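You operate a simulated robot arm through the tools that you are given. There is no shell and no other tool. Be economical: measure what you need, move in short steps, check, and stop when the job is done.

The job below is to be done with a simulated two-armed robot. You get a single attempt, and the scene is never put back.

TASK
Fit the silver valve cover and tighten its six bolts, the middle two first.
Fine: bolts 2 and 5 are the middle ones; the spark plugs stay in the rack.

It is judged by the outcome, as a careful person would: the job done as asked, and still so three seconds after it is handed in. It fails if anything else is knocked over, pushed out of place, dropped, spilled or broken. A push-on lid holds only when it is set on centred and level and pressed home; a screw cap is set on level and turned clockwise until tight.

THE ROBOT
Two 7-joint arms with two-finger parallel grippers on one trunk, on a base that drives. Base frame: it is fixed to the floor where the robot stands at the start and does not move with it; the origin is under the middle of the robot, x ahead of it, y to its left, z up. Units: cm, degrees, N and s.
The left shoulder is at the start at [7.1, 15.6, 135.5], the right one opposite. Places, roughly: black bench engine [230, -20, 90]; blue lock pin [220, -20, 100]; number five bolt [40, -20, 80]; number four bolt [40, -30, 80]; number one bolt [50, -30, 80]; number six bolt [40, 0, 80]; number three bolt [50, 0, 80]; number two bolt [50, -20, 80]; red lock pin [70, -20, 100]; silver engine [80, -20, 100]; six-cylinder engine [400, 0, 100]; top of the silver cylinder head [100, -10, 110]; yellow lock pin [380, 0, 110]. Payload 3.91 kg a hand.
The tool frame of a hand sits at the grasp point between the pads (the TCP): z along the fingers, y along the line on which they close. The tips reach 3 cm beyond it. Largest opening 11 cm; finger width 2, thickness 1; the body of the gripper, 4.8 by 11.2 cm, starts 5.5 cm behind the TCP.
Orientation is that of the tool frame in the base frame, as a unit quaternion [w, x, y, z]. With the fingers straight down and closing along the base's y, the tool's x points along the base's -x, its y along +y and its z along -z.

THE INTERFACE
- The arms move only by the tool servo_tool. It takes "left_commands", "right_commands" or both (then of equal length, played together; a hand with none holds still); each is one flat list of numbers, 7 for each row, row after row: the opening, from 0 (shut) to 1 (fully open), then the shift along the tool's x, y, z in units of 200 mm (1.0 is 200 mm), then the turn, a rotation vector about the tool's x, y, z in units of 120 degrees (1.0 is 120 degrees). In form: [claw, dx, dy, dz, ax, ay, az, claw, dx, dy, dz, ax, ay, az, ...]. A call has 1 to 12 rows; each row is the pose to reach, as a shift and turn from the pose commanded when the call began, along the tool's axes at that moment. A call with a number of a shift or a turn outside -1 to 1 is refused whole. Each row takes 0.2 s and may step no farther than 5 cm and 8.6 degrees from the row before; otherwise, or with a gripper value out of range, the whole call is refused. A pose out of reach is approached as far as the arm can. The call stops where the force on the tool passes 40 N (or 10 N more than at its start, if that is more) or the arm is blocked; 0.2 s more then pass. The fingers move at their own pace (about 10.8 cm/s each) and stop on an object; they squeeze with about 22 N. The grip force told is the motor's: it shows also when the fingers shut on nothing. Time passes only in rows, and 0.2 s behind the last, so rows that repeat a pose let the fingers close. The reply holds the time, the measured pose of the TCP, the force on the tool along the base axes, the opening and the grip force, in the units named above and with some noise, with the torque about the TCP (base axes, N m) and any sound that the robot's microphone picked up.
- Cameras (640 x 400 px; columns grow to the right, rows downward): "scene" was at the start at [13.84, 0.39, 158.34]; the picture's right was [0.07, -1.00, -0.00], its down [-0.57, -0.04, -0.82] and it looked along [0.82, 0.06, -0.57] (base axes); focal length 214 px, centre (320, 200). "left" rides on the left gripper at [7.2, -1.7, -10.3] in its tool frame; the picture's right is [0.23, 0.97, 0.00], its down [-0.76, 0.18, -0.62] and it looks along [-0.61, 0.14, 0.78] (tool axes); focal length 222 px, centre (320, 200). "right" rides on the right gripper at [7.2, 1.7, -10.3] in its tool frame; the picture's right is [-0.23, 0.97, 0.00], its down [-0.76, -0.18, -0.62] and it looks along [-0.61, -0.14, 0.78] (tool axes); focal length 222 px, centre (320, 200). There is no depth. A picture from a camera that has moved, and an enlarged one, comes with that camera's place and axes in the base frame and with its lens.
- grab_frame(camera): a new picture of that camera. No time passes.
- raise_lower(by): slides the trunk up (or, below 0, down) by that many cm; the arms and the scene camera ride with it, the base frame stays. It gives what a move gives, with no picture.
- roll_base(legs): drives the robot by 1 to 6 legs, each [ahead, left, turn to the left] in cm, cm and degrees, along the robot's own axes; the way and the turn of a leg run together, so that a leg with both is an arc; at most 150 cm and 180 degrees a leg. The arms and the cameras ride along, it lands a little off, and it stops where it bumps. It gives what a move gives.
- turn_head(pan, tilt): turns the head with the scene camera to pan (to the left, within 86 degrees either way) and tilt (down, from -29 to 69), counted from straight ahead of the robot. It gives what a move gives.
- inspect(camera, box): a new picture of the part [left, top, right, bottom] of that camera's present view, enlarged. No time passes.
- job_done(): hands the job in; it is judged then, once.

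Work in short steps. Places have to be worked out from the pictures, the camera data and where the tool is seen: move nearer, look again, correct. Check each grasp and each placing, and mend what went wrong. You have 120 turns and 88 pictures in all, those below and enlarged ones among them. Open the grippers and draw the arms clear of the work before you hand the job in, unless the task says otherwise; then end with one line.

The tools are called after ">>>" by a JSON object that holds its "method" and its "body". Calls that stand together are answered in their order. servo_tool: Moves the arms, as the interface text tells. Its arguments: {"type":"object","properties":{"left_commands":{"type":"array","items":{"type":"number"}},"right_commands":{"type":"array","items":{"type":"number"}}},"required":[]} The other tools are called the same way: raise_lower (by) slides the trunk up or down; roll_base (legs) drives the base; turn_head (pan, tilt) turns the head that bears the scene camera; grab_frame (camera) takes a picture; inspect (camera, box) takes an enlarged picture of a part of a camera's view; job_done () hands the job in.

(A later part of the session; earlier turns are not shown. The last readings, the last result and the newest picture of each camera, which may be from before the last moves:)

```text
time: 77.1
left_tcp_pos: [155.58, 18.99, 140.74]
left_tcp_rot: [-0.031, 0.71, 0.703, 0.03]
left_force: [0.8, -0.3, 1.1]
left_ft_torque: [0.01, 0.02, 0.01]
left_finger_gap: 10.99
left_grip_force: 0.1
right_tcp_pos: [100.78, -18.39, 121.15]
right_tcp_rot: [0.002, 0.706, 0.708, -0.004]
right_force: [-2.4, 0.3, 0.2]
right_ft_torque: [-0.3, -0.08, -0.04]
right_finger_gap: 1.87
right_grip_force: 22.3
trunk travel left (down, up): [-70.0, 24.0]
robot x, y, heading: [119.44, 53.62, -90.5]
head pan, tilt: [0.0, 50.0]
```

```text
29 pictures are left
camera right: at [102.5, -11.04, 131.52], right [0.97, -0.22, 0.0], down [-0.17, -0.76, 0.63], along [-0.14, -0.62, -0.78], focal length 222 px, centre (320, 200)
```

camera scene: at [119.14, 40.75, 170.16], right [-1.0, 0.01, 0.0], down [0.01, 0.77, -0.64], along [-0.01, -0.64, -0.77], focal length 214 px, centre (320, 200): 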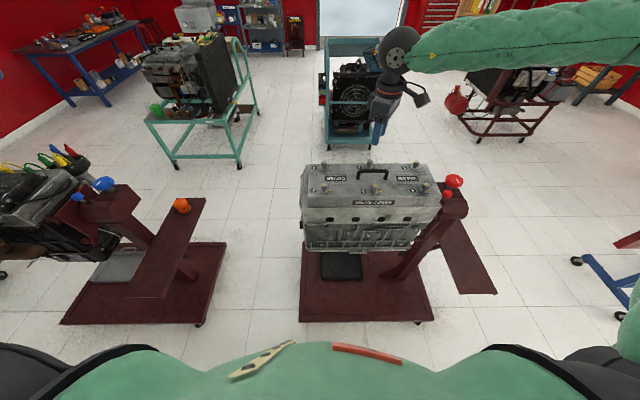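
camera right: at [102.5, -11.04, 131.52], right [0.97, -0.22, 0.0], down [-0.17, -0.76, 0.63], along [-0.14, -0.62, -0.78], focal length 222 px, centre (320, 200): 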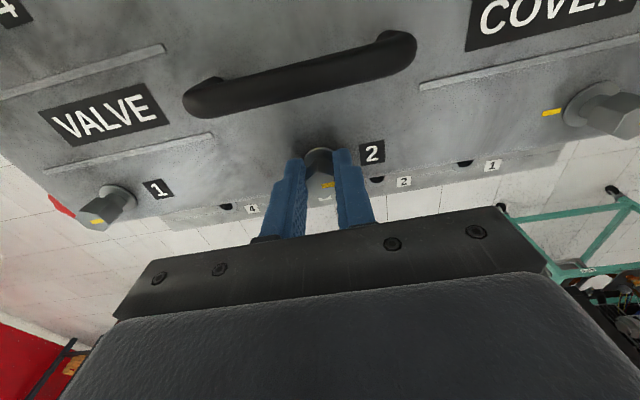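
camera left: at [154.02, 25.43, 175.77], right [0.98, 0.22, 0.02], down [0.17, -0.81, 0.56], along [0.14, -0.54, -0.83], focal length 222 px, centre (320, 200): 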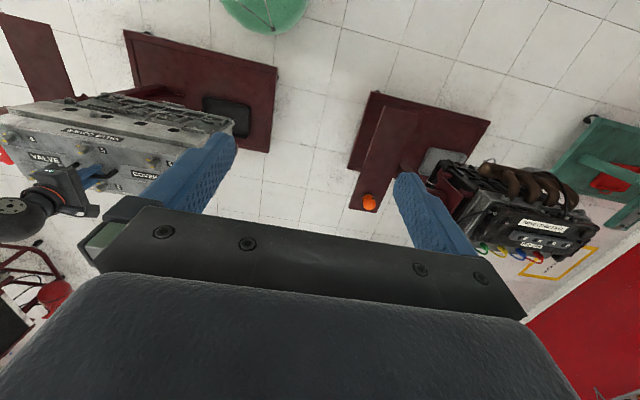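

Gripped on the flats (1.87 cm). Turn clockwise 80°, watching torque.

>>> {"method": "servo_tool", "body": {"right_commands": [0, 0, 0, 0, 0, 0, 0.067, 0, 0, 0, 0, 0, 0, 0.133, 0, 0, 0, 0, 0, 0, 0.2, 0, 0, 0, 0, 0, 0, 0.267, 0, 0, 0, 0, 0, 0, 0.333, 0, 0, 0, 0, 0, 0, 0.4, 0, 0, 0, 0, 0, 0, 0.467, 0, 0, 0, 0, 0, 0, 0.533, 0, 0, 0, 0, 0, 0, 0.6, 0, 0, 0, 0, 0, 0, 0.667]}}

```text
time: 79.4
left_tcp_pos: [155.71, 18.79, 140.6]
left_tcp_rot: [-0.032, 0.709, 0.704, 0.031]
left_force: [-0.7, -0.2, 0.8]
left_ft_torque: [-0.03, 0.02, -0.01]
left_finger_gap: 11.02
left_grip_force: 0.0
right_tcp_pos: [101.11, -18.9, 121.32]
right_tcp_rot: [0.007, 0.996, 0.088, -0.002]
right_force: [9.9, -19.2, -6.8]
right_ft_torque: [-0.14, -0.19, 0.05]
right_finger_gap: 1.95
right_grip_force: 21.5
trunk travel left (down, up): [-70.0, 24.0]
robot x, y, heading: [119.3, 53.31, -90.7]
head pan, tilt: [0.0, 50.0]
stopped in row 10 (right hand): the force on the tool passed its limit at 43 N (the readings are from after the stop); the commanded pose is now the measured one
```

Turned about 80°, but with a lateral force at the end. Open and look at bolt and cover.

>>> {"method": "servo_tool", "body": {"right_commands": [0.3, 0, 0, 0, 0, 0, 0, 0.3, 0, 0, -0.01, 0, 0, 0, 0.3, 0, 0, -0.12, 0, 0, 0, 0.3, 0, 0, -0.24, 0, 0, 0]}}

>>> {"method": "inspect", "body": {"camera": "right", "box": [220, 20, 440, 200]}}

>>> {"method": "inspect", "body": {"camera": "scene", "box": [300, 90, 470, 190]}}

```text
time: 80.4
left_tcp_pos: [155.66, 19.17, 140.79]
left_tcp_rot: [-0.031, 0.71, 0.703, 0.03]
left_force: [-0.1, -0.3, 0.5]
left_ft_torque: [-0.04, 0.03, -0.04]
left_finger_gap: 10.98
left_grip_force: 0.1
right_tcp_pos: [100.87, -18.5, 126.25]
right_tcp_rot: [0.007, 0.996, 0.087, -0.001]
right_force: [-0.1, 0.5, -0.2]
right_ft_torque: [0.02, -0.02, -0.01]
right_finger_gap: 3.29
right_grip_force: 0.1
trunk travel left (down, up): [-70.0, 24.0]
robot x, y, heading: [119.14, 53.54, -90.6]
head pan, tilt: [0.0, 50.0]
```

```text
2.22 times, centred on (330, 110) of right
camera zoom: at [108.38, -18.89, 136.6], right [-0.05, -1.0, 0.01], down [-0.78, 0.05, 0.62], along [-0.62, 0.02, -0.78], focal length 494 px, centre (298, 400)
```

zoom: 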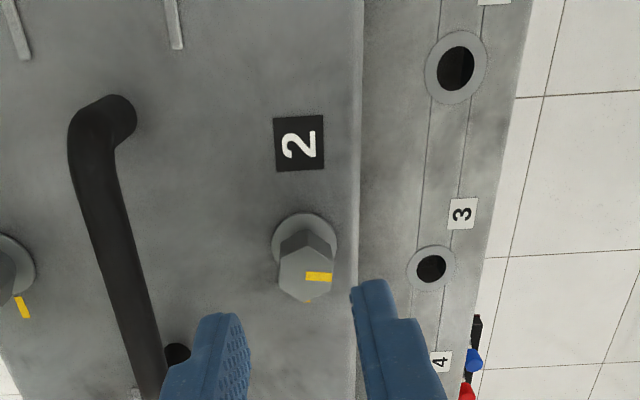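

```text
3.76 times, centred on (385, 140) of scene
camera zoom: at [119.28, 40.67, 146.15], right [-1.0, 0.01, 0.0], down [0.01, 0.77, -0.64], along [-0.01, -0.64, -0.77], focal length 807 px, centre (75, 426)
```

zoom: 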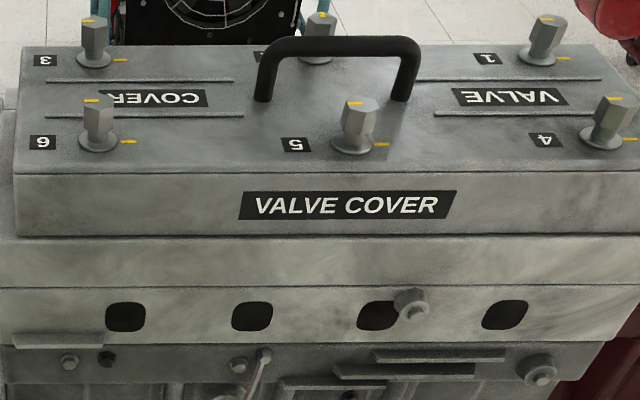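

Bolt 2's head mark went from +x to -y: about 85° clockwise, and the cover hasn't moved. Bolt axis is about (101.15,-18.85). Regrip 60° back, centred, and go on.

>>> {"method": "servo_tool", "body": {"right_commands": [0.3, 0.011, 0.02, 0, 0, 0, -0.0714, 0.3, 0.011, 0.02, 0, 0, 0, -0.1428, 0.3, 0.011, 0.02, 0, 0, 0, -0.2142, 0.3, 0.011, 0.02, 0, 0, 0, -0.2856, 0.3, 0.011, 0.02, 0, 0, 0, -0.357, 0.3, 0.011, 0.02, 0, 0, 0, -0.4284, 0.3, 0.011, 0.02, 0, 0, 0, -0.4998, 0.3, 0.011, 0.02, 0.13, 0, 0, -0.4998, 0.3, 0.011, 0.02, 0.25, 0, 0, -0.4998, 0, 0.011, 0.02, 0.25, 0, 0, -0.4998, 0, 0.011, 0.02, 0.25, 0, 0, -0.4998, 0, 0.011, 0.02, 0.25, 0, 0, -0.4998]}}

>>> {"method": "servo_tool", "body": {"right_commands": [0, 0, 0, 0, 0, 0, 0.067, 0, 0, 0, 0, 0, 0, 0.133, 0, 0, 0, 0, 0, 0, 0.2, 0, 0, 0, 0, 0, 0, 0.267, 0, 0, 0, 0, 0, 0, 0.333, 0, 0, 0, 0, 0, 0, 0.4, 0, 0, 0, 0, 0, 0, 0.467, 0, 0, 0, 0, 0, 0, 0.533, 0, 0, 0, 0, 0, 0, 0.6, 0, 0, 0, 0, 0, 0, 0.667, 0, 0, 0, 0, 0, 0, 0.733]}}

```text
time: 83.0
left_tcp_pos: [155.56, 18.9, 140.68]
left_tcp_rot: [-0.031, 0.71, 0.703, 0.031]
left_force: [-0.3, -0.2, -1.1]
left_ft_torque: [0.01, -0.02, 0.02]
left_finger_gap: 10.98
left_grip_force: 0.1
right_tcp_pos: [100.88, -18.8, 121.32]
right_tcp_rot: [0.006, 0.82, 0.573, -0.005]
right_force: [-15.0, -0.7, 2.0]
right_ft_torque: [-0.08, 0.33, 0.03]
right_finger_gap: 1.95
right_grip_force: 22.5
trunk travel left (down, up): [-70.0, 24.0]
robot x, y, heading: [119.37, 53.72, -90.6]
head pan, tilt: [0.0, 50.0]
```

```text
time: 85.4
left_tcp_pos: [155.54, 19.06, 140.78]
left_tcp_rot: [-0.03, 0.71, 0.703, 0.03]
left_force: [-0.3, 0.2, -0.4]
left_ft_torque: [0.02, 0.0, 0.02]
left_finger_gap: 10.99
left_grip_force: 0.1
right_tcp_pos: [101.14, -18.92, 121.31]
right_tcp_rot: [0.007, 0.988, -0.157, 0.002]
right_force: [-10.6, -4.4, 8.0]
right_ft_torque: [0.12, 0.08, 0.03]
right_finger_gap: 1.93
right_grip_force: 21.8
trunk travel left (down, up): [-70.0, 24.0]
robot x, y, heading: [119.27, 53.57, -90.5]
head pan, tilt: [0.0, 50.0]
```

Total ~170° now, no torque built up yet. Continue clockwise to see if it tightens.

>>> {"method": "servo_tool", "body": {"right_commands": [0, -0.004, 0, 0, 0, 0, 0.05, 0, -0.004, 0, 0, 0, 0, 0.1, 0, -0.004, 0, 0, 0, 0, 0.15, 0, -0.004, 0, 0, 0, 0, 0.2, 0, -0.004, 0, 0, 0, 0, 0.25]}}

>>> {"method": "servo_tool", "body": {"right_commands": [0.3, 0, 0, 0, 0, 0, 0, 0.3, 0, 0, -0.01, 0, 0, 0, 0.3, 0, 0, -0.12, 0, 0, 0, 0.3, 0, 0, -0.24, 0, 0, 0]}}

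>>> {"method": "inspect", "body": {"camera": "right", "box": [220, 20, 440, 200]}}

```text
time: 86.6
left_tcp_pos: [155.77, 18.83, 140.77]
left_tcp_rot: [-0.03, 0.71, 0.703, 0.031]
left_force: [0.1, -0.6, 0.4]
left_ft_torque: [0.01, 0.01, -0.01]
left_finger_gap: 10.99
left_grip_force: 0.0
right_tcp_pos: [101.01, -18.95, 121.15]
right_tcp_rot: [0.006, 0.913, -0.407, 0.002]
right_force: [-5.8, -10.8, 3.6]
right_ft_torque: [-0.02, 0.05, 0.2]
right_finger_gap: 1.95
right_grip_force: 22.3
trunk travel left (down, up): [-70.0, 24.0]
robot x, y, heading: [119.05, 53.9, -90.4]
head pan, tilt: [0.0, 50.0]
```

```text
time: 87.6
left_tcp_pos: [155.61, 19.06, 140.73]
left_tcp_rot: [-0.031, 0.71, 0.703, 0.031]
left_force: [0.7, 1.0, -0.4]
left_ft_torque: [0.0, -0.02, -0.03]
left_finger_gap: 11.02
left_grip_force: 0.0
right_tcp_pos: [101.18, -18.86, 126.22]
right_tcp_rot: [0.008, 0.914, -0.406, 0.002]
right_force: [0.0, -0.9, 0.4]
right_ft_torque: [0.01, 0.0, -0.04]
right_finger_gap: 3.3
right_grip_force: 0.1
trunk travel left (down, up): [-70.0, 24.0]
robot x, y, heading: [119.3, 53.48, -90.5]
head pan, tilt: [0.0, 50.0]
```

```text
2.22 times, centred on (330, 110) of right
camera zoom: at [104.8, -25.29, 136.65], right [-0.88, -0.48, 0.01], down [-0.38, 0.69, 0.61], along [-0.3, 0.53, -0.79], focal length 494 px, centre (298, 400)
```

zoom: 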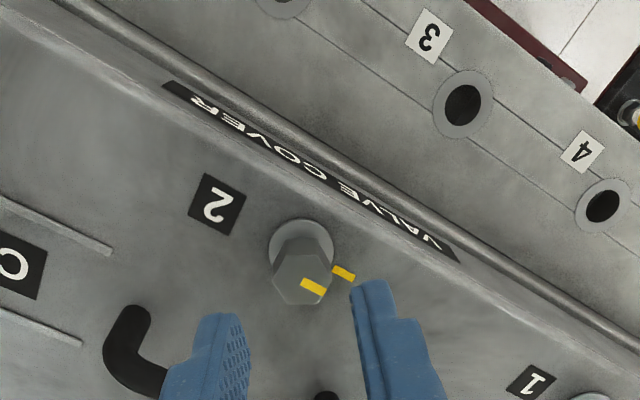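

Head and cover marks on bolt 2 are now parallel — aligned at 180°, with torque appearing: tight. Wrist reaches -48°. Next bolt 5, 11.4 cm toward +y: lift, move and rotate back to closing along x.

>>> {"method": "servo_tool", "body": {"right_commands": [0.3, -0.1, -0.09, -0.1, 0, 0, -0.0714, 0.3, -0.209, -0.194, -0.1, 0, 0, -0.1428, 0.3, -0.318, -0.29, -0.1, 0, 0, -0.2142, 0.3, -0.418, -0.387, -0.1, 0, 0, -0.2856, 0.3, -0.418, -0.387, -0.1, 0, 0, -0.357, 0.3, -0.418, -0.387, -0.1, 0, 0, -0.4284, 0.3, -0.418, -0.387, -0.1, 0, 0, -0.4998, 0.3, -0.418, -0.387, -0.1, 0, 0, -0.5712, 0.3, -0.418, -0.387, -0.1, 0, 0, -0.6426, 0.3, -0.418, -0.387, -0.1, 0, 0, -0.714, 0.3, -0.418, -0.387, -0.1, 0, 0, -0.7854, 0.3, -0.418, -0.387, -0.1, 0, 0, -0.8568]}}

>>> {"method": "servo_tool", "body": {"right_commands": [0.3, 0, 0, 0, 0, 0, -0.07, 0.3, 0, 0, 0, 0, 0, -0.14, 0.3, 0, 0, 0, 0, 0, -0.21, 0.3, 0, 0, 0, 0, 0, -0.28, 0.3, 0, 0, 0.1, 0, 0, -0.29]}}

>>> {"method": "grab_frame", "body": {"camera": "right"}}

```text
time: 90.2
left_tcp_pos: [155.7, 19.08, 140.72]
left_tcp_rot: [-0.032, 0.71, 0.703, 0.031]
left_force: [-0.2, 0.4, 0.0]
left_ft_torque: [-0.02, -0.01, 0.03]
left_finger_gap: 10.98
left_grip_force: 0.0
right_tcp_pos: [101.11, -7.27, 127.93]
right_tcp_rot: [0.005, 0.887, 0.461, -0.005]
right_force: [0.6, 0.1, 0.4]
right_ft_torque: [-0.04, -0.02, 0.0]
right_finger_gap: 3.3
right_grip_force: 0.1
trunk travel left (down, up): [-70.0, 24.0]
robot x, y, heading: [119.41, 53.82, -90.6]
head pan, tilt: [0.0, 50.0]
```

```text
time: 91.4
left_tcp_pos: [155.74, 18.86, 140.72]
left_tcp_rot: [-0.031, 0.71, 0.703, 0.031]
left_force: [0.2, -0.9, 0.0]
left_ft_torque: [-0.01, 0.01, 0.0]
left_finger_gap: 10.99
left_grip_force: 0.1
right_tcp_pos: [101.47, -7.45, 125.89]
right_tcp_rot: [0.004, 0.709, 0.705, -0.006]
right_force: [0.0, -0.2, -0.5]
right_ft_torque: [0.01, 0.02, 0.0]
right_finger_gap: 3.3
right_grip_force: 0.0
trunk travel left (down, up): [-70.0, 24.0]
robot x, y, heading: [119.27, 53.87, -90.5]
head pan, tilt: [0.0, 50.0]
```

```text
25 pictures are left
camera right: at [103.22, -0.17, 136.13], right [0.97, -0.23, 0.0], down [-0.18, -0.75, 0.63], along [-0.15, -0.62, -0.77], focal length 222 px, centre (320, 200)
```

right: 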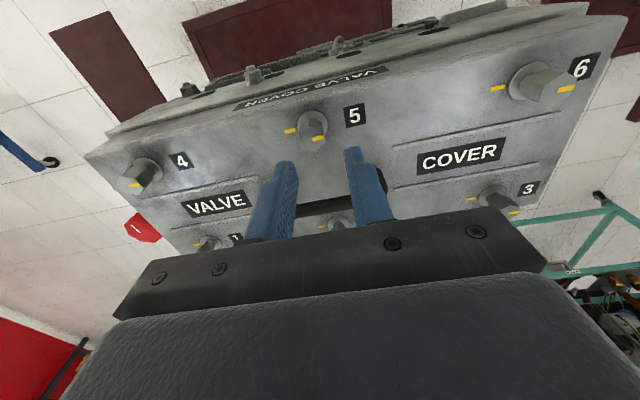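

Bolt 5 is under the hand (within ~0.2 cm after correcting the known camera bias). Descend, grip, then turn 102° clockwise.

>>> {"method": "servo_tool", "body": {"right_commands": [0.3, 0, -0.006, 0.12, 0, 0, 0, 0.3, 0, -0.006, 0.235, 0, 0, 0, 0, 0, -0.006, 0.235, 0, 0, 0, 0, 0, -0.006, 0.235, 0, 0, 0, 0, 0, -0.006, 0.235, 0, 0, 0]}}

>>> {"method": "servo_tool", "body": {"right_commands": [0, 0, 0, 0, 0, 0, 0.07, 0, 0, 0, 0, 0, 0, 0.14, 0, 0, 0, 0, 0, 0, 0.21, 0, 0, 0, 0, 0, 0, 0.28, 0, 0, 0, 0, 0, 0, 0.35, 0, 0, 0, 0, 0, 0, 0.42, 0, 0, 0, 0, 0, 0, 0.49, 0, 0, 0, 0, 0, 0, 0.56, 0, 0, 0, 0, 0, 0, 0.63, 0, 0, 0, 0, 0, 0, 0.7, 0, 0, 0, 0, 0, 0, 0.77, 0, 0, 0, 0, 0, 0, 0.84]}}

```text
time: 92.6
left_tcp_pos: [155.36, 18.9, 140.87]
left_tcp_rot: [-0.031, 0.71, 0.703, 0.031]
left_force: [0.3, -0.1, -0.1]
left_ft_torque: [-0.04, -0.02, -0.01]
left_finger_gap: 11.01
left_grip_force: 0.1
right_tcp_pos: [100.98, -7.52, 121.27]
right_tcp_rot: [0.005, 0.71, 0.704, -0.006]
right_force: [-24.9, -7.5, 8.1]
right_ft_torque: [-0.39, 0.45, 0.17]
right_finger_gap: 1.89
right_grip_force: 22.1
trunk travel left (down, up): [-70.0, 24.0]
robot x, y, heading: [119.19, 53.67, -90.7]
head pan, tilt: [0.0, 50.0]
```

```text
time: 93.5
left_tcp_pos: [155.55, 18.96, 140.81]
left_tcp_rot: [-0.03, 0.711, 0.702, 0.031]
left_force: [0.6, 0.5, -0.4]
left_ft_torque: [0.01, 0.02, 0.01]
left_finger_gap: 11.01
left_grip_force: 0.1
right_tcp_pos: [100.57, -7.4, 120.95]
right_tcp_rot: [0.004, 0.853, 0.521, -0.005]
right_force: [-27.7, 2.5, 5.1]
right_ft_torque: [0.29, 0.53, 0.12]
right_finger_gap: 1.9
right_grip_force: 22.1
trunk travel left (down, up): [-70.0, 24.0]
robot x, y, heading: [119.44, 53.64, -90.7]
head pan, tilt: [0.0, 50.0]
stopped in row 4 (right hand): the force on the tool passed its limit at 44 N (the readings are from after the stop); the commanded pose is now the measured one
```

Bolt 5 sits ~0.3 cm further to -x (25 N side force). Relieve that shift and continue turning.

>>> {"method": "servo_tool", "body": {"right_commands": [0, -0.007, -0.014, 0, 0, 0, 0, 0, -0.007, -0.014, 0, 0, 0, 0]}}

>>> {"method": "servo_tool", "body": {"right_commands": [0, 0, 0, 0, 0, 0, 0.07, 0, 0, 0, 0, 0, 0, 0.14, 0, 0, 0, 0, 0, 0, 0.21, 0, 0, 0, 0, 0, 0, 0.28, 0, 0, 0, 0, 0, 0, 0.35, 0, 0, 0, 0, 0, 0, 0.42, 0, 0, 0, 0, 0, 0, 0.49, 0, 0, 0, 0, 0, 0, 0.56, 0, 0, 0, 0, 0, 0, 0.63, 0, 0, 0, 0, 0, 0, 0.7, 0, 0, 0, 0, 0, 0, 0.77, 0, 0, 0, 0, 0, 0, 0.84]}}

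```text
time: 94.1
left_tcp_pos: [155.57, 19.03, 140.86]
left_tcp_rot: [-0.03, 0.71, 0.702, 0.032]
left_force: [0.6, -0.1, 1.2]
left_ft_torque: [0.0, 0.04, 0.01]
left_finger_gap: 10.99
left_grip_force: 0.0
right_tcp_pos: [100.67, -7.22, 121.03]
right_tcp_rot: [0.004, 0.852, 0.523, -0.005]
right_force: [-7.2, 3.5, -0.1]
right_ft_torque: [0.06, -0.03, 0.07]
right_finger_gap: 1.88
right_grip_force: 21.7
trunk travel left (down, up): [-70.0, 24.0]
robot x, y, heading: [119.22, 53.15, -90.6]
head pan, tilt: [0.0, 50.0]
```

```text
time: 96.0
left_tcp_pos: [155.65, 19.17, 140.94]
left_tcp_rot: [-0.031, 0.711, 0.702, 0.03]
left_force: [0.4, -0.1, 0.6]
left_ft_torque: [0.02, -0.03, -0.02]
left_finger_gap: 10.99
left_grip_force: 0.1
right_tcp_pos: [100.83, -6.84, 121.12]
right_tcp_rot: [0.005, 0.999, -0.051, -0.002]
right_force: [-1.9, 21.9, 9.8]
right_ft_torque: [0.67, 0.18, 0.04]
right_finger_gap: 1.92
right_grip_force: 22.0
trunk travel left (down, up): [-70.0, 24.0]
robot x, y, heading: [119.48, 53.29, -90.6]
head pan, tilt: [0.0, 50.0]
stopped in row 9 (right hand): the force on the tool passed its limit at 43 N (the readings are from after the stop); the commanded pose is now the measured one
```

Side force now says bolt 5 is ~0.25 further +y. Release, shift, regrip 60° back, then finish the turn.

>>> {"method": "servo_tool", "body": {"right_commands": [0.3, 0, -0.0125, 0, 0, 0, 0, 0.3, 0, -0.0125, -0.01, 0, 0, 0, 0.3, 0, -0.0125, -0.17, 0, 0, 0, 0.3, 0, -0.0125, -0.17, 0, 0, -0.0714, 0.3, 0, -0.0125, -0.17, 0, 0, -0.1428, 0.3, 0, -0.0125, -0.17, 0, 0, -0.2142, 0.3, 0, -0.0125, -0.17, 0, 0, -0.2856, 0.3, 0, -0.0125, -0.17, 0, 0, -0.357, 0.3, 0, -0.0125, -0.17, 0, 0, -0.4284, 0.3, 0, -0.0125, -0.17, 0, 0, -0.4998, 0.3, 0, -0.0125, 0, 0, 0, -0.4998, 0, 0, -0.0125, 0, 0, 0, -0.4998]}}

>>> {"method": "servo_tool", "body": {"right_commands": [0, 0, 0, 0, 0, 0, 0.07, 0, 0, 0, 0, 0, 0, 0.14, 0, 0, 0, 0, 0, 0, 0.21, 0, 0, 0, 0, 0, 0, 0.28, 0, 0, 0, 0, 0, 0, 0.35, 0, 0, 0, 0, 0, 0, 0.42, 0, 0, 0, 0, 0, 0, 0.49, 0, 0, 0, 0, 0, 0, 0.56, 0, 0, 0, 0, 0, 0, 0.63, 0, 0, 0, 0, 0, 0, 0.7, 0, 0, 0, 0, 0, 0, 0.77, 0, 0, 0, 0, 0, 0, 0.83]}}

```text
time: 98.6
left_tcp_pos: [155.62, 18.98, 140.73]
left_tcp_rot: [-0.03, 0.71, 0.703, 0.03]
left_force: [0.5, 0.9, 0.6]
left_ft_torque: [-0.01, 0.0, -0.02]
left_finger_gap: 11.01
left_grip_force: 0.1
right_tcp_pos: [100.85, -6.96, 120.75]
right_tcp_rot: [0.004, 0.891, 0.455, -0.004]
right_force: [-4.7, 4.6, 2.6]
right_ft_torque: [0.5, -0.19, 0.02]
right_finger_gap: 1.94
right_grip_force: 21.7
trunk travel left (down, up): [-70.0, 24.0]
robot x, y, heading: [119.35, 54.09, -90.6]
head pan, tilt: [0.0, 50.0]
```

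```text
time: 101.2
left_tcp_pos: [155.82, 19.01, 140.79]
left_tcp_rot: [-0.031, 0.71, 0.703, 0.03]
left_force: [0.1, 0.0, 0.0]
left_ft_torque: [-0.01, 0.04, 0.03]
left_finger_gap: 11.02
left_grip_force: 0.1
right_tcp_pos: [100.99, -6.83, 121.18]
right_tcp_rot: [0.006, 0.922, -0.387, 0.0]
right_force: [4.5, 10.2, 0.9]
right_ft_torque: [0.43, -0.17, 0.15]
right_finger_gap: 1.97
right_grip_force: 21.9
trunk travel left (down, up): [-70.0, 24.0]
robot x, y, heading: [119.36, 53.72, -90.5]
head pan, tilt: [0.0, 50.0]
```

Bolt 5 turned ~195° commanded with torque at the end. Release, lift, and travel to bolt 4 (16.3 cm to -x), rotating back.

>>> {"method": "servo_tool", "body": {"right_commands": [0.3, 0, 0, 0, 0, 0, 0, 0.3, 0, 0, -0.01, 0, 0, 0, 0.3, 0, 0, -0.25, 0, 0, 0, 0.3, -0.145, 0.143, -0.25, 0, 0, -0.0714, 0.3, -0.29, 0.287, -0.25, 0, 0, -0.1428, 0.3, -0.434, 0.43, -0.25, 0, 0, -0.2142, 0.3, -0.579, 0.574, -0.25, 0, 0, -0.2856, 0.3, -0.579, 0.574, -0.25, 0, 0, -0.357, 0.3, -0.579, 0.574, -0.25, 0, 0, -0.4284, 0.3, -0.579, 0.574, -0.25, 0, 0, -0.4998, 0.3, -0.579, 0.574, -0.25, 0, 0, -0.5712, 0.3, -0.579, 0.574, -0.25, 0, 0, -0.6426]}}

>>> {"method": "servo_tool", "body": {"right_commands": [0.3, 0, 0, 0, 0, 0, -0.07, 0.3, 0, 0, 0, 0, 0, -0.14, 0.3, 0, 0, 0, 0, 0, -0.21, 0.3, 0, 0, 0, 0, 0, -0.28, 0.3, 0, 0, 0, 0, 0, -0.35, 0.3, 0, 0, 0, 0, 0, -0.42, 0.3, 0, 0, 0, 0, 0, -0.487, 0.3, 0, 0, 0, 0, 0, -0.487]}}

>>> {"method": "grab_frame", "body": {"camera": "right"}}

>>> {"method": "inspect", "body": {"camera": "scene", "box": [300, 90, 470, 190]}}

```text
time: 103.8
left_tcp_pos: [155.62, 19.03, 140.73]
left_tcp_rot: [-0.031, 0.711, 0.702, 0.031]
left_force: [-0.5, -0.7, 0.4]
left_ft_torque: [-0.02, -0.04, 0.02]
left_finger_gap: 10.99
left_grip_force: 0.1
right_tcp_pos: [84.54, -6.9, 126.12]
right_tcp_rot: [0.004, 0.962, 0.273, -0.003]
right_force: [-0.1, 0.9, 0.0]
right_ft_torque: [0.01, -0.02, 0.01]
right_finger_gap: 3.29
right_grip_force: 0.0
trunk travel left (down, up): [-70.0, 24.0]
robot x, y, heading: [119.25, 54.09, -90.3]
head pan, tilt: [0.0, 50.0]
```

```text
time: 105.6
left_tcp_pos: [155.69, 18.92, 140.78]
left_tcp_rot: [-0.032, 0.71, 0.703, 0.03]
left_force: [0.6, 0.8, -0.9]
left_ft_torque: [-0.01, 0.0, -0.01]
left_finger_gap: 10.97
left_grip_force: 0.1
right_tcp_pos: [84.64, -6.62, 126.11]
right_tcp_rot: [0.002, 0.706, 0.708, -0.005]
right_force: [-0.4, 0.0, 0.3]
right_ft_torque: [-0.01, -0.03, 0.01]
right_finger_gap: 3.3
right_grip_force: 0.0
trunk travel left (down, up): [-70.0, 24.0]
robot x, y, heading: [119.17, 53.95, -90.5]
head pan, tilt: [0.0, 50.0]
```

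```text
24 pictures are left
camera right: at [86.4, 0.66, 136.42], right [0.97, -0.22, 0.0], down [-0.17, -0.76, 0.63], along [-0.14, -0.61, -0.78], focal length 222 px, centre (320, 200)
```

right: 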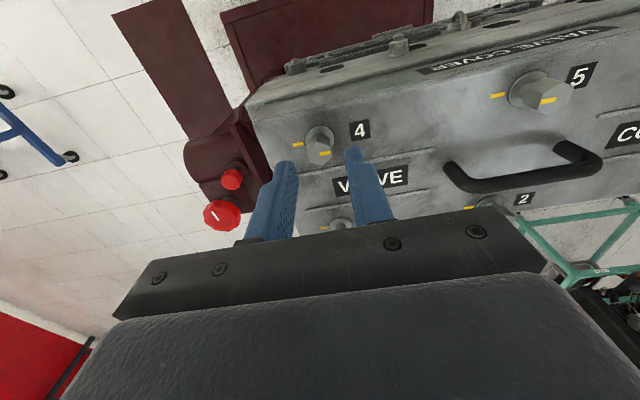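

```text
3.76 times, centred on (385, 140) of scene
camera zoom: at [119.26, 40.66, 146.15], right [-1.0, 0.01, 0.0], down [0.01, 0.77, -0.64], along [-0.01, -0.64, -0.77], focal length 807 px, centre (75, 426)
```

zoom: 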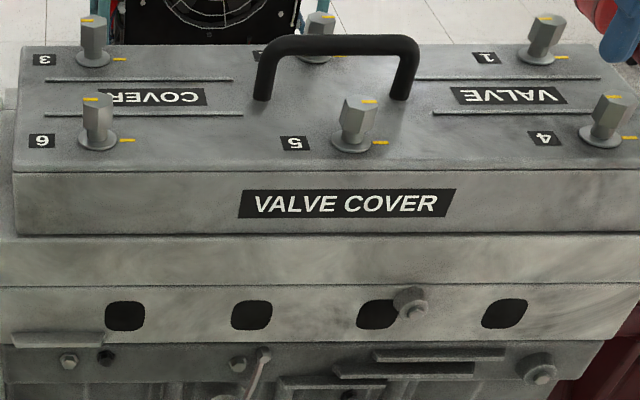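

Bolt 5's mark now points to -x, aligned with its cover mark. Bolt 4 is well under the hand; descend, grip and turn.

>>> {"method": "servo_tool", "body": {"right_commands": [0.3, 0, 0, 0.12, 0, 0, 0, 0.3, 0, 0, 0.245, 0, 0, 0, 0, 0, 0, 0.245, 0, 0, 0, 0, 0, 0, 0.245, 0, 0, 0, 0, 0, 0, 0.245, 0, 0, 0]}}

>>> {"method": "servo_tool", "body": {"right_commands": [0, 0, 0, 0, 0, 0, 0.07, 0, 0, 0, 0, 0, 0, 0.14, 0, 0, 0, 0, 0, 0, 0.21]}}

```text
time: 106.8
left_tcp_pos: [155.48, 18.99, 140.93]
left_tcp_rot: [-0.031, 0.71, 0.703, 0.031]
left_force: [0.1, 0.1, -0.5]
left_ft_torque: [0.01, 0.02, -0.02]
left_finger_gap: 11.0
left_grip_force: 0.0
right_tcp_pos: [84.36, -6.63, 121.08]
right_tcp_rot: [0.003, 0.707, 0.707, -0.005]
right_force: [-15.4, -0.7, 5.9]
right_ft_torque: [-0.64, 0.23, -0.16]
right_finger_gap: 1.92
right_grip_force: 22.2
trunk travel left (down, up): [-70.0, 24.0]
robot x, y, heading: [119.29, 53.78, -90.7]
head pan, tilt: [0.0, 50.0]
```

```text
time: 107.6
left_tcp_pos: [155.77, 18.95, 140.8]
left_tcp_rot: [-0.031, 0.71, 0.703, 0.03]
left_force: [-1.0, -0.7, 0.1]
left_ft_torque: [-0.01, -0.03, 0.01]
left_finger_gap: 11.02
left_grip_force: 0.0
right_tcp_pos: [84.64, -6.69, 121.09]
right_tcp_rot: [0.003, 0.845, 0.535, -0.004]
right_force: [-1.0, -0.9, 1.6]
right_ft_torque: [-0.21, 0.18, 0.06]
right_finger_gap: 1.89
right_grip_force: 22.3
trunk travel left (down, up): [-70.0, 24.0]
robot x, y, heading: [119.62, 53.49, -90.3]
head pan, tilt: [0.0, 50.0]
```

Forces are small; continue 100° more.

>>> {"method": "servo_tool", "body": {"right_commands": [0, -0.001, -0.003, 0, 0, 0, 0.07, 0, -0.001, -0.003, 0, 0, 0, 0.14, 0, -0.001, -0.003, 0, 0, 0, 0.21, 0, -0.001, -0.003, 0, 0, 0, 0.28, 0, -0.001, -0.003, 0, 0, 0, 0.35, 0, -0.001, -0.003, 0, 0, 0, 0.42, 0, -0.001, -0.003, 0, 0, 0, 0.49, 0, -0.001, -0.003, 0, 0, 0, 0.56, 0, -0.001, -0.003, 0, 0, 0, 0.63, 0, -0.001, -0.003, 0, 0, 0, 0.7, 0, -0.001, -0.003, 0, 0, 0, 0.77, 0, -0.001, -0.003, 0, 0, 0, 0.84]}}

```text
time: 109.7
left_tcp_pos: [155.65, 18.84, 140.63]
left_tcp_rot: [-0.031, 0.71, 0.703, 0.03]
left_force: [0.1, -0.3, -0.3]
left_ft_torque: [-0.01, -0.01, -0.03]
left_finger_gap: 11.01
left_grip_force: 0.2
right_tcp_pos: [84.47, -7.24, 121.22]
right_tcp_rot: [0.007, 0.993, -0.117, 0.0]
right_force: [5.5, -19.6, -6.1]
right_ft_torque: [-0.16, -0.23, -0.01]
right_finger_gap: 1.88
right_grip_force: 21.7
trunk travel left (down, up): [-70.0, 24.0]
robot x, y, heading: [119.59, 53.57, -90.6]
head pan, tilt: [0.0, 50.0]
stopped in row 10 (right hand): the force on the tool passed its limit at 43 N (the readings are from after the stop); the commanded pose is now the measured one
```

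Turned ~103°; bolt 4 lies ~0.25 toward -y. Regrip 60° back with that correction and finish.

>>> {"method": "servo_tool", "body": {"right_commands": [0.3, 0.003, 0.012, 0, 0, 0, 0, 0.3, 0.003, 0.012, -0.01, 0, 0, 0, 0.3, 0.003, 0.012, -0.17, 0, 0, 0, 0.3, 0.003, 0.012, -0.17, 0, 0, -0.0714, 0.3, 0.003, 0.012, -0.17, 0, 0, -0.1428, 0.3, 0.003, 0.012, -0.17, 0, 0, -0.2142, 0.3, 0.003, 0.012, -0.17, 0, 0, -0.2856, 0.3, 0.003, 0.012, -0.17, 0, 0, -0.357, 0.3, 0.003, 0.012, -0.17, 0, 0, -0.4284, 0.3, 0.003, 0.012, -0.17, 0, 0, -0.4998, 0.3, 0.003, 0.012, 0, 0, 0, -0.4998, 0, 0.003, 0.012, 0, 0, 0, -0.4998]}}

>>> {"method": "servo_tool", "body": {"right_commands": [0, 0, 0, 0, 0, 0, 0.065, 0, 0, 0, 0, 0, 0, 0.13, 0, 0, 0, 0, 0, 0, 0.195, 0, 0, 0, 0, 0, 0, 0.26, 0, 0, 0, 0, 0, 0, 0.325, 0, 0, 0, 0, 0, 0, 0.39, 0, 0, 0, 0, 0, 0, 0.455, 0, 0, 0, 0, 0, 0, 0.52, 0, 0, 0, 0, 0, 0, 0.585, 0, 0, 0, 0, 0, 0, 0.65, 0, 0, 0, 0, 0, 0, 0.715, 0, 0, 0, 0, 0, 0, 0.78]}}

```text
time: 112.3
left_tcp_pos: [155.74, 18.93, 140.81]
left_tcp_rot: [-0.031, 0.711, 0.702, 0.031]
left_force: [-1.4, 0.0, 0.0]
left_ft_torque: [0.01, -0.06, -0.01]
left_finger_gap: 10.99
left_grip_force: 0.0
right_tcp_pos: [84.37, -7.15, 121.42]
right_tcp_rot: [0.005, 0.918, 0.395, -0.005]
right_force: [6.3, -6.5, 5.2]
right_ft_torque: [-0.07, -0.15, -0.01]
right_finger_gap: 1.89
right_grip_force: 22.0
trunk travel left (down, up): [-70.0, 24.0]
robot x, y, heading: [119.1, 53.77, -90.7]
head pan, tilt: [0.0, 50.0]
```

```text
time: 114.9
left_tcp_pos: [155.72, 18.82, 140.71]
left_tcp_rot: [-0.032, 0.71, 0.703, 0.03]
left_force: [-1.1, -0.1, -0.6]
left_ft_torque: [-0.01, -0.01, -0.02]
left_finger_gap: 11.0
left_grip_force: 0.0
right_tcp_pos: [84.39, -7.24, 121.15]
right_tcp_rot: [0.005, 0.917, -0.4, 0.0]
right_force: [-2.7, -5.9, -0.3]
right_ft_torque: [0.07, 0.15, 0.14]
right_finger_gap: 1.96
right_grip_force: 21.8
trunk travel left (down, up): [-70.0, 24.0]
robot x, y, heading: [119.64, 53.82, -90.4]
head pan, tilt: [0.0, 50.0]
```

Bolt 4 reached ~197° with the same end torque. Move on to bolt 1 (11.8 cm toward -y).

>>> {"method": "servo_tool", "body": {"right_commands": [0.3, 0, 0, 0, 0, 0, 0, 0.3, 0, 0, -0.01, 0, 0, 0, 0.3, 0, 0, -0.25, 0, 0, 0, 0.3, 0.146, 0.132, -0.25, 0, 0, -0.0714, 0.3, 0.292, 0.263, -0.25, 0, 0, -0.1428, 0.3, 0.438, 0.395, -0.25, 0, 0, -0.2142, 0.3, 0.438, 0.395, -0.25, 0, 0, -0.2856, 0.3, 0.438, 0.395, -0.25, 0, 0, -0.357, 0.3, 0.438, 0.395, -0.25, 0, 0, -0.4284, 0.3, 0.438, 0.395, -0.25, 0, 0, -0.4998, 0.3, 0.438, 0.395, -0.25, 0, 0, -0.5712, 0.3, 0.438, 0.395, -0.25, 0, 0, -0.6426]}}

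>>> {"method": "servo_tool", "body": {"right_commands": [0.3, 0, 0, 0, 0, 0, -0.07, 0.3, 0, 0, 0, 0, 0, -0.14, 0.3, 0, 0, 0, 0, 0, -0.21, 0.3, 0, 0, 0, 0, 0, -0.28, 0.3, 0, 0, 0, 0, 0, -0.35, 0.3, 0, 0, 0, 0, 0, -0.42, 0.3, 0, 0, 0, 0, 0, -0.49, 0.3, 0, 0, 0, 0, 0, -0.5]}}

>>> {"method": "grab_frame", "body": {"camera": "right"}}

```text
time: 117.5
left_tcp_pos: [155.61, 18.88, 140.8]
left_tcp_rot: [-0.032, 0.71, 0.703, 0.03]
left_force: [0.7, 0.3, 0.1]
left_ft_torque: [0.0, 0.01, 0.01]
left_finger_gap: 11.02
left_grip_force: 0.0
right_tcp_pos: [84.65, -18.88, 126.49]
right_tcp_rot: [0.007, 0.965, 0.261, -0.004]
right_force: [-0.4, 0.5, 0.8]
right_ft_torque: [0.01, 0.0, -0.01]
right_finger_gap: 3.31
right_grip_force: 0.1
trunk travel left (down, up): [-70.0, 24.0]
robot x, y, heading: [119.65, 53.66, -90.6]
head pan, tilt: [0.0, 50.0]
```

```text
time: 119.3
left_tcp_pos: [155.79, 19.01, 140.81]
left_tcp_rot: [-0.031, 0.71, 0.703, 0.03]
left_force: [-0.4, -0.2, 0.0]
left_ft_torque: [0.01, 0.03, -0.01]
left_finger_gap: 11.02
left_grip_force: 0.0
right_tcp_pos: [84.62, -18.89, 126.42]
right_tcp_rot: [0.002, 0.706, 0.708, -0.006]
right_force: [-0.8, 0.3, -0.4]
right_ft_torque: [0.0, -0.04, -0.04]
right_finger_gap: 3.31
right_grip_force: 0.2
trunk travel left (down, up): [-70.0, 24.0]
robot x, y, heading: [119.64, 53.58, -90.6]
head pan, tilt: [0.0, 50.0]
```

```text
22 pictures are left
camera right: at [86.37, -11.62, 136.74], right [0.97, -0.23, 0.0], down [-0.17, -0.75, 0.63], along [-0.14, -0.62, -0.77], focal length 222 px, centre (320, 200)
```

right: 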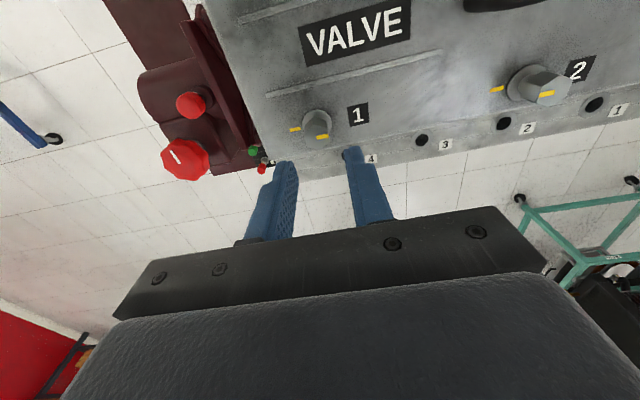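

Bolt 1 appears a bit nearer (+y) than the hand, about 0.7 cm. Correct, descend, grip, and turn 25° to check forces.

>>> {"method": "servo_tool", "body": {"right_commands": [0.3, 0.035, 0, 0.12, 0, 0, 0, 0.3, 0.035, 0, 0.26, 0, 0, 0, 0, 0.035, 0, 0.26, 0, 0, 0, 0, 0.035, 0, 0.26, 0, 0, 0, 0, 0.035, 0, 0.26, 0, 0, 0]}}

>>> {"method": "grab_frame", "body": {"camera": "right"}}

```text
time: 120.5
left_tcp_pos: [155.62, 18.97, 140.79]
left_tcp_rot: [-0.031, 0.71, 0.702, 0.031]
left_force: [0.0, 0.0, -0.1]
left_ft_torque: [-0.01, -0.01, 0.0]
left_finger_gap: 10.99
left_grip_force: 0.0
right_tcp_pos: [84.35, -18.3, 121.12]
right_tcp_rot: [0.004, 0.708, 0.707, -0.006]
right_force: [-7.9, -3.8, 3.4]
right_ft_torque: [0.02, 0.05, -0.04]
right_finger_gap: 1.88
right_grip_force: 22.0
trunk travel left (down, up): [-70.0, 24.0]
robot x, y, heading: [119.31, 53.78, -90.6]
head pan, tilt: [0.0, 50.0]
```

```text
21 pictures are left
camera right: at [86.21, -10.96, 131.41], right [0.97, -0.23, 0.0], down [-0.18, -0.75, 0.63], along [-0.14, -0.62, -0.77], focal length 222 px, centre (320, 200)
```

right: 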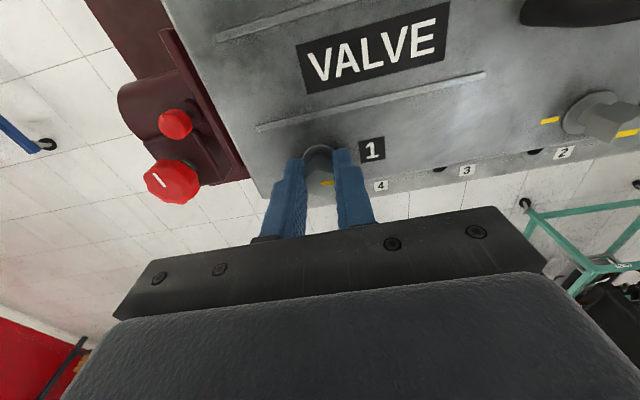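

Grip is good; same picture geometry as bolt 2, where the axis lay ~0.3–0.4 further -y, so I bias by -0.3 and turn.

>>> {"method": "servo_tool", "body": {"right_commands": [0.2, -0.015, 0, 0, 0, 0, 0, 0, -0.015, 0, 0, 0, 0, 0, 0, -0.015, 0, 0, 0, 0, 0.07, 0, -0.015, 0, 0, 0, 0, 0.14, 0, -0.015, 0, 0, 0, 0, 0.21, 0, -0.015, 0, 0, 0, 0, 0.28, 0, -0.015, 0, 0, 0, 0, 0.35, 0, -0.015, 0, 0, 0, 0, 0.42, 0, -0.015, 0, 0, 0, 0, 0.49, 0, -0.015, 0, 0, 0, 0, 0.56, 0, -0.015, 0, 0, 0, 0, 0.63, 0, -0.015, 0, 0, 0, 0, 0.7]}}

```text
time: 123.1
left_tcp_pos: [155.55, 18.96, 140.88]
left_tcp_rot: [-0.031, 0.71, 0.703, 0.031]
left_force: [-0.3, 0.8, 0.3]
left_ft_torque: [-0.02, -0.02, 0.0]
left_finger_gap: 10.99
left_grip_force: 0.1
right_tcp_pos: [84.37, -18.63, 121.24]
right_tcp_rot: [0.006, 0.999, 0.052, -0.002]
right_force: [-13.3, 11.8, -2.6]
right_ft_torque: [0.47, 0.39, -0.01]
right_finger_gap: 1.86
right_grip_force: 22.3
trunk travel left (down, up): [-70.0, 24.0]
robot x, y, heading: [119.44, 53.63, -90.5]
head pan, tilt: [0.0, 50.0]
```

Turned 84° so far; ease the side force, continue 24°, then regrip and finish.

>>> {"method": "servo_tool", "body": {"right_commands": [0, -0.006, -0.006, 0, 0, 0, 0.067, 0, -0.006, -0.006, 0, 0, 0, 0.133, 0, -0.006, -0.006, 0, 0, 0, 0.2]}}

>>> {"method": "servo_tool", "body": {"right_commands": [0.3, 0, 0, 0, 0, 0, 0, 0.3, 0, 0, -0.01, 0, 0, 0, 0.3, 0, 0, -0.17, 0, 0, 0, 0.3, 0, 0, -0.17, 0, 0, -0.0714, 0.3, 0, 0, -0.17, 0, 0, -0.1428, 0.3, 0, 0, -0.17, 0, 0, -0.2142, 0.3, 0, 0, -0.17, 0, 0, -0.2856, 0.3, 0, 0, -0.17, 0, 0, -0.357, 0.3, 0, 0, -0.17, 0, 0, -0.4284, 0.3, 0, 0, -0.17, 0, 0, -0.4998, 0.3, 0, 0, 0, 0, 0, -0.4998, 0, 0, 0, 0, 0, 0, -0.4998]}}

>>> {"method": "servo_tool", "body": {"right_commands": [0, 0, 0, 0, 0, 0, 0.065, 0, 0, 0, 0, 0, 0, 0.13, 0, 0, 0, 0, 0, 0, 0.195, 0, 0, 0, 0, 0, 0, 0.26, 0, 0, 0, 0, 0, 0, 0.325, 0, 0, 0, 0, 0, 0, 0.39, 0, 0, 0, 0, 0, 0, 0.455, 0, 0, 0, 0, 0, 0, 0.52, 0, 0, 0, 0, 0, 0, 0.585, 0, 0, 0, 0, 0, 0, 0.65, 0, 0, 0, 0, 0, 0, 0.715, 0, 0, 0, 0, 0, 0, 0.75]}}

```text
time: 123.9
left_tcp_pos: [155.64, 18.86, 140.79]
left_tcp_rot: [-0.031, 0.71, 0.703, 0.031]
left_force: [-0.2, 0.7, 0.5]
left_ft_torque: [0.01, -0.01, 0.01]
left_finger_gap: 11.02
left_grip_force: 0.0
right_tcp_pos: [84.46, -18.53, 121.22]
right_tcp_rot: [0.007, 0.987, -0.158, -0.001]
right_force: [-5.9, 0.0, -0.4]
right_ft_torque: [0.22, 0.23, -0.01]
right_finger_gap: 1.88
right_grip_force: 21.9
trunk travel left (down, up): [-70.0, 24.0]
robot x, y, heading: [119.51, 53.51, -90.8]
head pan, tilt: [0.0, 50.0]
```

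```text
time: 126.5
left_tcp_pos: [155.59, 19.0, 140.89]
left_tcp_rot: [-0.031, 0.71, 0.703, 0.03]
left_force: [0.2, -0.2, 0.2]
left_ft_torque: [0.0, 0.02, 0.01]
left_finger_gap: 11.02
left_grip_force: 0.1
right_tcp_pos: [84.63, -18.17, 121.17]
right_tcp_rot: [0.005, 0.934, 0.358, -0.004]
right_force: [1.8, -0.5, 3.7]
right_ft_torque: [-0.07, 0.19, 0.0]
right_finger_gap: 1.87
right_grip_force: 22.3
trunk travel left (down, up): [-70.0, 24.0]
robot x, y, heading: [118.89, 53.81, -90.4]
head pan, tilt: [0.0, 50.0]
```

```text
time: 129.1
left_tcp_pos: [155.59, 18.82, 140.73]
left_tcp_rot: [-0.031, 0.71, 0.703, 0.031]
left_force: [-0.5, 0.4, 0.0]
left_ft_torque: [0.0, -0.01, 0.02]
left_finger_gap: 10.99
left_grip_force: 0.1
right_tcp_pos: [84.41, -18.4, 121.21]
right_tcp_rot: [0.006, 0.913, -0.408, -0.001]
right_force: [-0.8, 0.7, 0.6]
right_ft_torque: [0.21, -0.03, 0.12]
right_finger_gap: 1.94
right_grip_force: 22.2
trunk travel left (down, up): [-70.0, 24.0]
robot x, y, heading: [119.42, 53.72, -90.6]
head pan, tilt: [0.0, 50.0]
```

Bolt 1 done (same end torque). For bolts 3 and 6 I'll release, lift, rotate back, shift the hand +15 and drive the base 18 cm left.

>>> {"method": "servo_tool", "body": {"right_commands": [0.3, 0, 0, 0, 0, 0, 0, 0.3, 0, 0, -0.01, 0, 0, 0, 0.3, 0, 0, -0.25, 0, 0, 0, 0.3, 0, 0, -0.35, 0, 0, -0.0714, 0.3, 0, 0, -0.35, 0, 0, -0.1428, 0.3, 0, 0, -0.35, 0, 0, -0.2142, 0.3, 0, 0, -0.35, 0, 0, -0.2856, 0.3, 0, 0, -0.35, 0, 0, -0.357, 0.3, 0, 0, -0.35, 0, 0, -0.4284, 0.3, 0, 0, -0.35, 0, 0, -0.4998, 0.3, 0, 0, -0.35, 0, 0, -0.5712, 0.3, 0, 0, -0.35, 0, 0, -0.6426]}}

>>> {"method": "servo_tool", "body": {"right_commands": [0.3, 0, 0, 0, 0, 0, -0.07, 0.3, 0, 0, 0, 0, 0, -0.14, 0.3, 0, 0, 0, 0, 0, -0.21, 0.3, 0, 0, 0, 0, 0, -0.28, 0.3, 0, 0, 0, 0, 0, -0.35, 0.3, 0, 0, 0, 0, 0, -0.42, 0.3, 0, 0, 0, 0, 0, -0.49, 0.3, 0, 0, 0, 0, 0, -0.508]}}

>>> {"method": "servo_tool", "body": {"right_commands": [0.3, 0, 0.2, 0, 0, 0, 0, 0.3, 0, 0.4, 0, 0, 0, 0, 0.3, 0, 0.6, 0, 0, 0, 0, 0.3, 0, 0.75, 0, 0, 0, 0]}}

>>> {"method": "roll_base", "body": {"legs": [[0, 18, 0]]}}

>>> {"method": "grab_frame", "body": {"camera": "right"}}

```text
time: 131.7
left_tcp_pos: [155.7, 18.95, 140.79]
left_tcp_rot: [-0.031, 0.711, 0.702, 0.031]
left_force: [-0.1, 0.1, -0.3]
left_ft_torque: [-0.01, 0.03, -0.02]
left_finger_gap: 11.02
left_grip_force: 0.1
right_tcp_pos: [84.43, -18.33, 128.2]
right_tcp_rot: [0.005, 0.968, 0.252, -0.004]
right_force: [0.3, 0.7, 0.6]
right_ft_torque: [-0.01, 0.01, -0.01]
right_finger_gap: 3.31
right_grip_force: 0.1
trunk travel left (down, up): [-70.0, 24.0]
robot x, y, heading: [119.1, 53.67, -90.6]
head pan, tilt: [0.0, 50.0]
```

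```text
time: 133.5
left_tcp_pos: [155.61, 18.97, 140.74]
left_tcp_rot: [-0.032, 0.71, 0.702, 0.03]
left_force: [0.7, 1.2, -0.2]
left_ft_torque: [-0.01, 0.02, 0.01]
left_finger_gap: 11.01
left_grip_force: 0.0
right_tcp_pos: [84.4, -18.22, 128.26]
right_tcp_rot: [0.004, 0.706, 0.708, -0.006]
right_force: [0.2, -0.1, -0.6]
right_ft_torque: [0.02, 0.0, -0.02]
right_finger_gap: 3.31
right_grip_force: 0.1
trunk travel left (down, up): [-70.0, 24.0]
robot x, y, heading: [119.32, 53.66, -90.6]
head pan, tilt: [0.0, 50.0]
```

```text
time: 134.5
left_tcp_pos: [155.83, 18.88, 140.8]
left_tcp_rot: [-0.03, 0.71, 0.703, 0.029]
left_force: [0.3, 0.5, 0.1]
left_ft_torque: [-0.02, 0.02, 0.01]
left_finger_gap: 11.0
left_grip_force: 0.1
right_tcp_pos: [99.7, -18.47, 128.18]
right_tcp_rot: [0.003, 0.706, 0.708, -0.006]
right_force: [0.1, 0.4, -0.2]
right_ft_torque: [-0.01, 0.01, 0.03]
right_finger_gap: 3.3
right_grip_force: 0.1
trunk travel left (down, up): [-70.0, 24.0]
robot x, y, heading: [119.24, 53.6, -90.5]
head pan, tilt: [0.0, 50.0]
```

```text
time: 136.0
left_tcp_pos: [173.47, 19.03, 140.63]
left_tcp_rot: [-0.03, 0.708, 0.705, 0.031]
left_force: [0.5, -0.1, -0.1]
left_ft_torque: [0.03, 0.02, -0.03]
left_finger_gap: 10.99
left_grip_force: 0.1
right_tcp_pos: [117.39, -18.52, 128.18]
right_tcp_rot: [0.003, 0.705, 0.709, -0.006]
right_force: [1.0, -0.5, -0.9]
right_ft_torque: [-0.01, -0.01, -0.02]
right_finger_gap: 3.29
right_grip_force: 0.1
trunk travel left (down, up): [-70.0, 24.0]
robot x, y, heading: [136.49, 53.69, -90.2]
head pan, tilt: [0.0, 50.0]
```

```text
20 pictures are left
camera right: at [119.18, -11.32, 138.47], right [0.98, -0.22, 0.0], down [-0.17, -0.75, 0.63], along [-0.14, -0.62, -0.77], focal length 222 px, centre (320, 200)
```

right: 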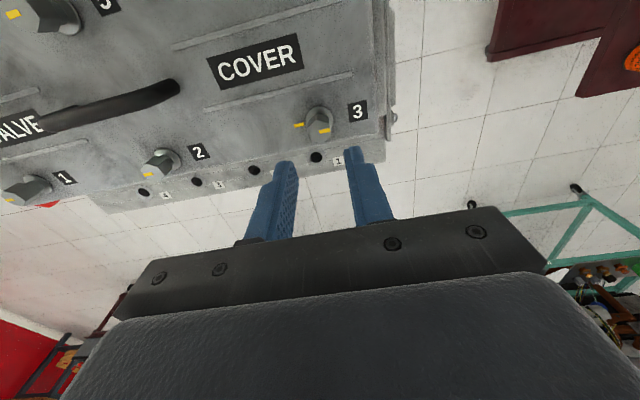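

Bolt 3 is under the hand. Descend 7 cm, grip, and turn.

>>> {"method": "servo_tool", "body": {"right_commands": [0.3, 0.005, -0.008, 0.15, 0, 0, 0, 0.3, 0.005, -0.008, 0.28, 0, 0, 0, 0.3, 0.005, -0.008, 0.35, 0, 0, 0, 0, 0.005, -0.008, 0.35, 0, 0, 0, 0, 0.005, -0.008, 0.35, 0, 0, 0]}}

>>> {"method": "servo_tool", "body": {"right_commands": [0, 0, 0, 0, 0, 0, 0.07, 0, 0, 0, 0, 0, 0, 0.14, 0, 0, 0, 0, 0, 0, 0.21, 0, 0, 0, 0, 0, 0, 0.28, 0, 0, 0, 0, 0, 0, 0.35, 0, 0, 0, 0, 0, 0, 0.42, 0, 0, 0, 0, 0, 0, 0.49, 0, 0, 0, 0, 0, 0, 0.56, 0, 0, 0, 0, 0, 0, 0.63, 0, 0, 0, 0, 0, 0, 0.7, 0, 0, 0, 0, 0, 0, 0.77, 0, 0, 0, 0, 0, 0, 0.84]}}

```text
time: 137.2
left_tcp_pos: [173.62, 19.17, 140.77]
left_tcp_rot: [-0.032, 0.709, 0.704, 0.03]
left_force: [0.3, -0.7, 0.5]
left_ft_torque: [-0.03, -0.02, -0.02]
left_finger_gap: 11.01
left_grip_force: 0.1
right_tcp_pos: [117.35, -18.41, 121.41]
right_tcp_rot: [0.003, 0.705, 0.709, -0.007]
right_force: [10.1, 0.8, 1.5]
right_ft_torque: [0.14, -0.3, -0.01]
right_finger_gap: 1.88
right_grip_force: 22.0
trunk travel left (down, up): [-70.0, 24.0]
robot x, y, heading: [137.09, 53.38, -90.1]
head pan, tilt: [0.0, 50.0]
```

```text
time: 139.8
left_tcp_pos: [173.55, 19.24, 140.71]
left_tcp_rot: [-0.031, 0.709, 0.704, 0.03]
left_force: [-0.2, 0.2, -0.2]
left_ft_torque: [-0.02, -0.05, 0.01]
left_finger_gap: 11.01
left_grip_force: 0.0
right_tcp_pos: [117.39, -18.45, 121.37]
right_tcp_rot: [0.007, 0.996, -0.092, -0.001]
right_force: [4.3, 7.8, 13.3]
right_ft_torque: [0.56, 0.2, -0.01]
right_finger_gap: 1.89
right_grip_force: 22.5
trunk travel left (down, up): [-70.0, 24.0]
robot x, y, heading: [136.87, 53.86, -90.6]
head pan, tilt: [0.0, 50.0]
```

Turned 101° smoothly. Regrip 60° back and finish.

>>> {"method": "servo_tool", "body": {"right_commands": [0.3, 0, -0.004, 0, 0, 0, 0, 0.3, 0, -0.004, -0.01, 0, 0, 0, 0.3, 0, -0.004, -0.17, 0, 0, 0, 0.3, 0, -0.004, -0.17, 0, 0, -0.0714, 0.3, 0, -0.004, -0.17, 0, 0, -0.1428, 0.3, 0, -0.004, -0.17, 0, 0, -0.2142, 0.3, 0, -0.004, -0.17, 0, 0, -0.2856, 0.3, 0, -0.004, -0.17, 0, 0, -0.357, 0.3, 0, -0.004, -0.17, 0, 0, -0.4284, 0.3, 0, -0.004, -0.17, 0, 0, -0.4998, 0.3, 0, -0.004, 0, 0, 0, -0.4998, 0, 0, -0.004, 0, 0, 0, -0.4998]}}

>>> {"method": "servo_tool", "body": {"right_commands": [0, 0, 0, 0, 0, 0, 0.067, 0, 0, 0, 0, 0, 0, 0.134, 0, 0, 0, 0, 0, 0, 0.201, 0, 0, 0, 0, 0, 0, 0.268, 0, 0, 0, 0, 0, 0, 0.335, 0, 0, 0, 0, 0, 0, 0.402, 0, 0, 0, 0, 0, 0, 0.469, 0, 0, 0, 0, 0, 0, 0.536, 0, 0, 0, 0, 0, 0, 0.603, 0, 0, 0, 0, 0, 0, 0.67, 0, 0, 0, 0, 0, 0, 0.737, 0, 0, 0, 0, 0, 0, 0.804]}}

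```text
time: 142.4
left_tcp_pos: [173.54, 19.01, 140.78]
left_tcp_rot: [-0.031, 0.708, 0.705, 0.03]
left_force: [0.0, -0.3, 0.0]
left_ft_torque: [-0.02, 0.02, -0.02]
left_finger_gap: 11.01
left_grip_force: 0.1
right_tcp_pos: [117.33, -18.65, 121.35]
right_tcp_rot: [0.007, 0.908, 0.419, -0.005]
right_force: [3.7, -3.7, 5.5]
right_ft_torque: [0.14, -0.1, 0.0]
right_finger_gap: 1.88
right_grip_force: 22.3
trunk travel left (down, up): [-70.0, 24.0]
robot x, y, heading: [137.03, 53.62, -90.3]
head pan, tilt: [0.0, 50.0]
```

```text
time: 145.0
left_tcp_pos: [173.41, 19.15, 140.82]
left_tcp_rot: [-0.031, 0.708, 0.705, 0.029]
left_force: [-0.5, 0.2, 0.5]
left_ft_torque: [0.0, -0.03, 0.02]
left_finger_gap: 10.99
left_grip_force: 0.0
right_tcp_pos: [117.28, -18.51, 121.14]
right_tcp_rot: [0.006, 0.917, -0.4, 0.001]
right_force: [5.6, 13.1, -0.1]
right_ft_torque: [0.62, -0.01, 0.16]
right_finger_gap: 1.93
right_grip_force: 21.9
trunk travel left (down, up): [-70.0, 24.0]
robot x, y, heading: [136.99, 53.56, -90.5]
head pan, tilt: [0.0, 50.0]
```

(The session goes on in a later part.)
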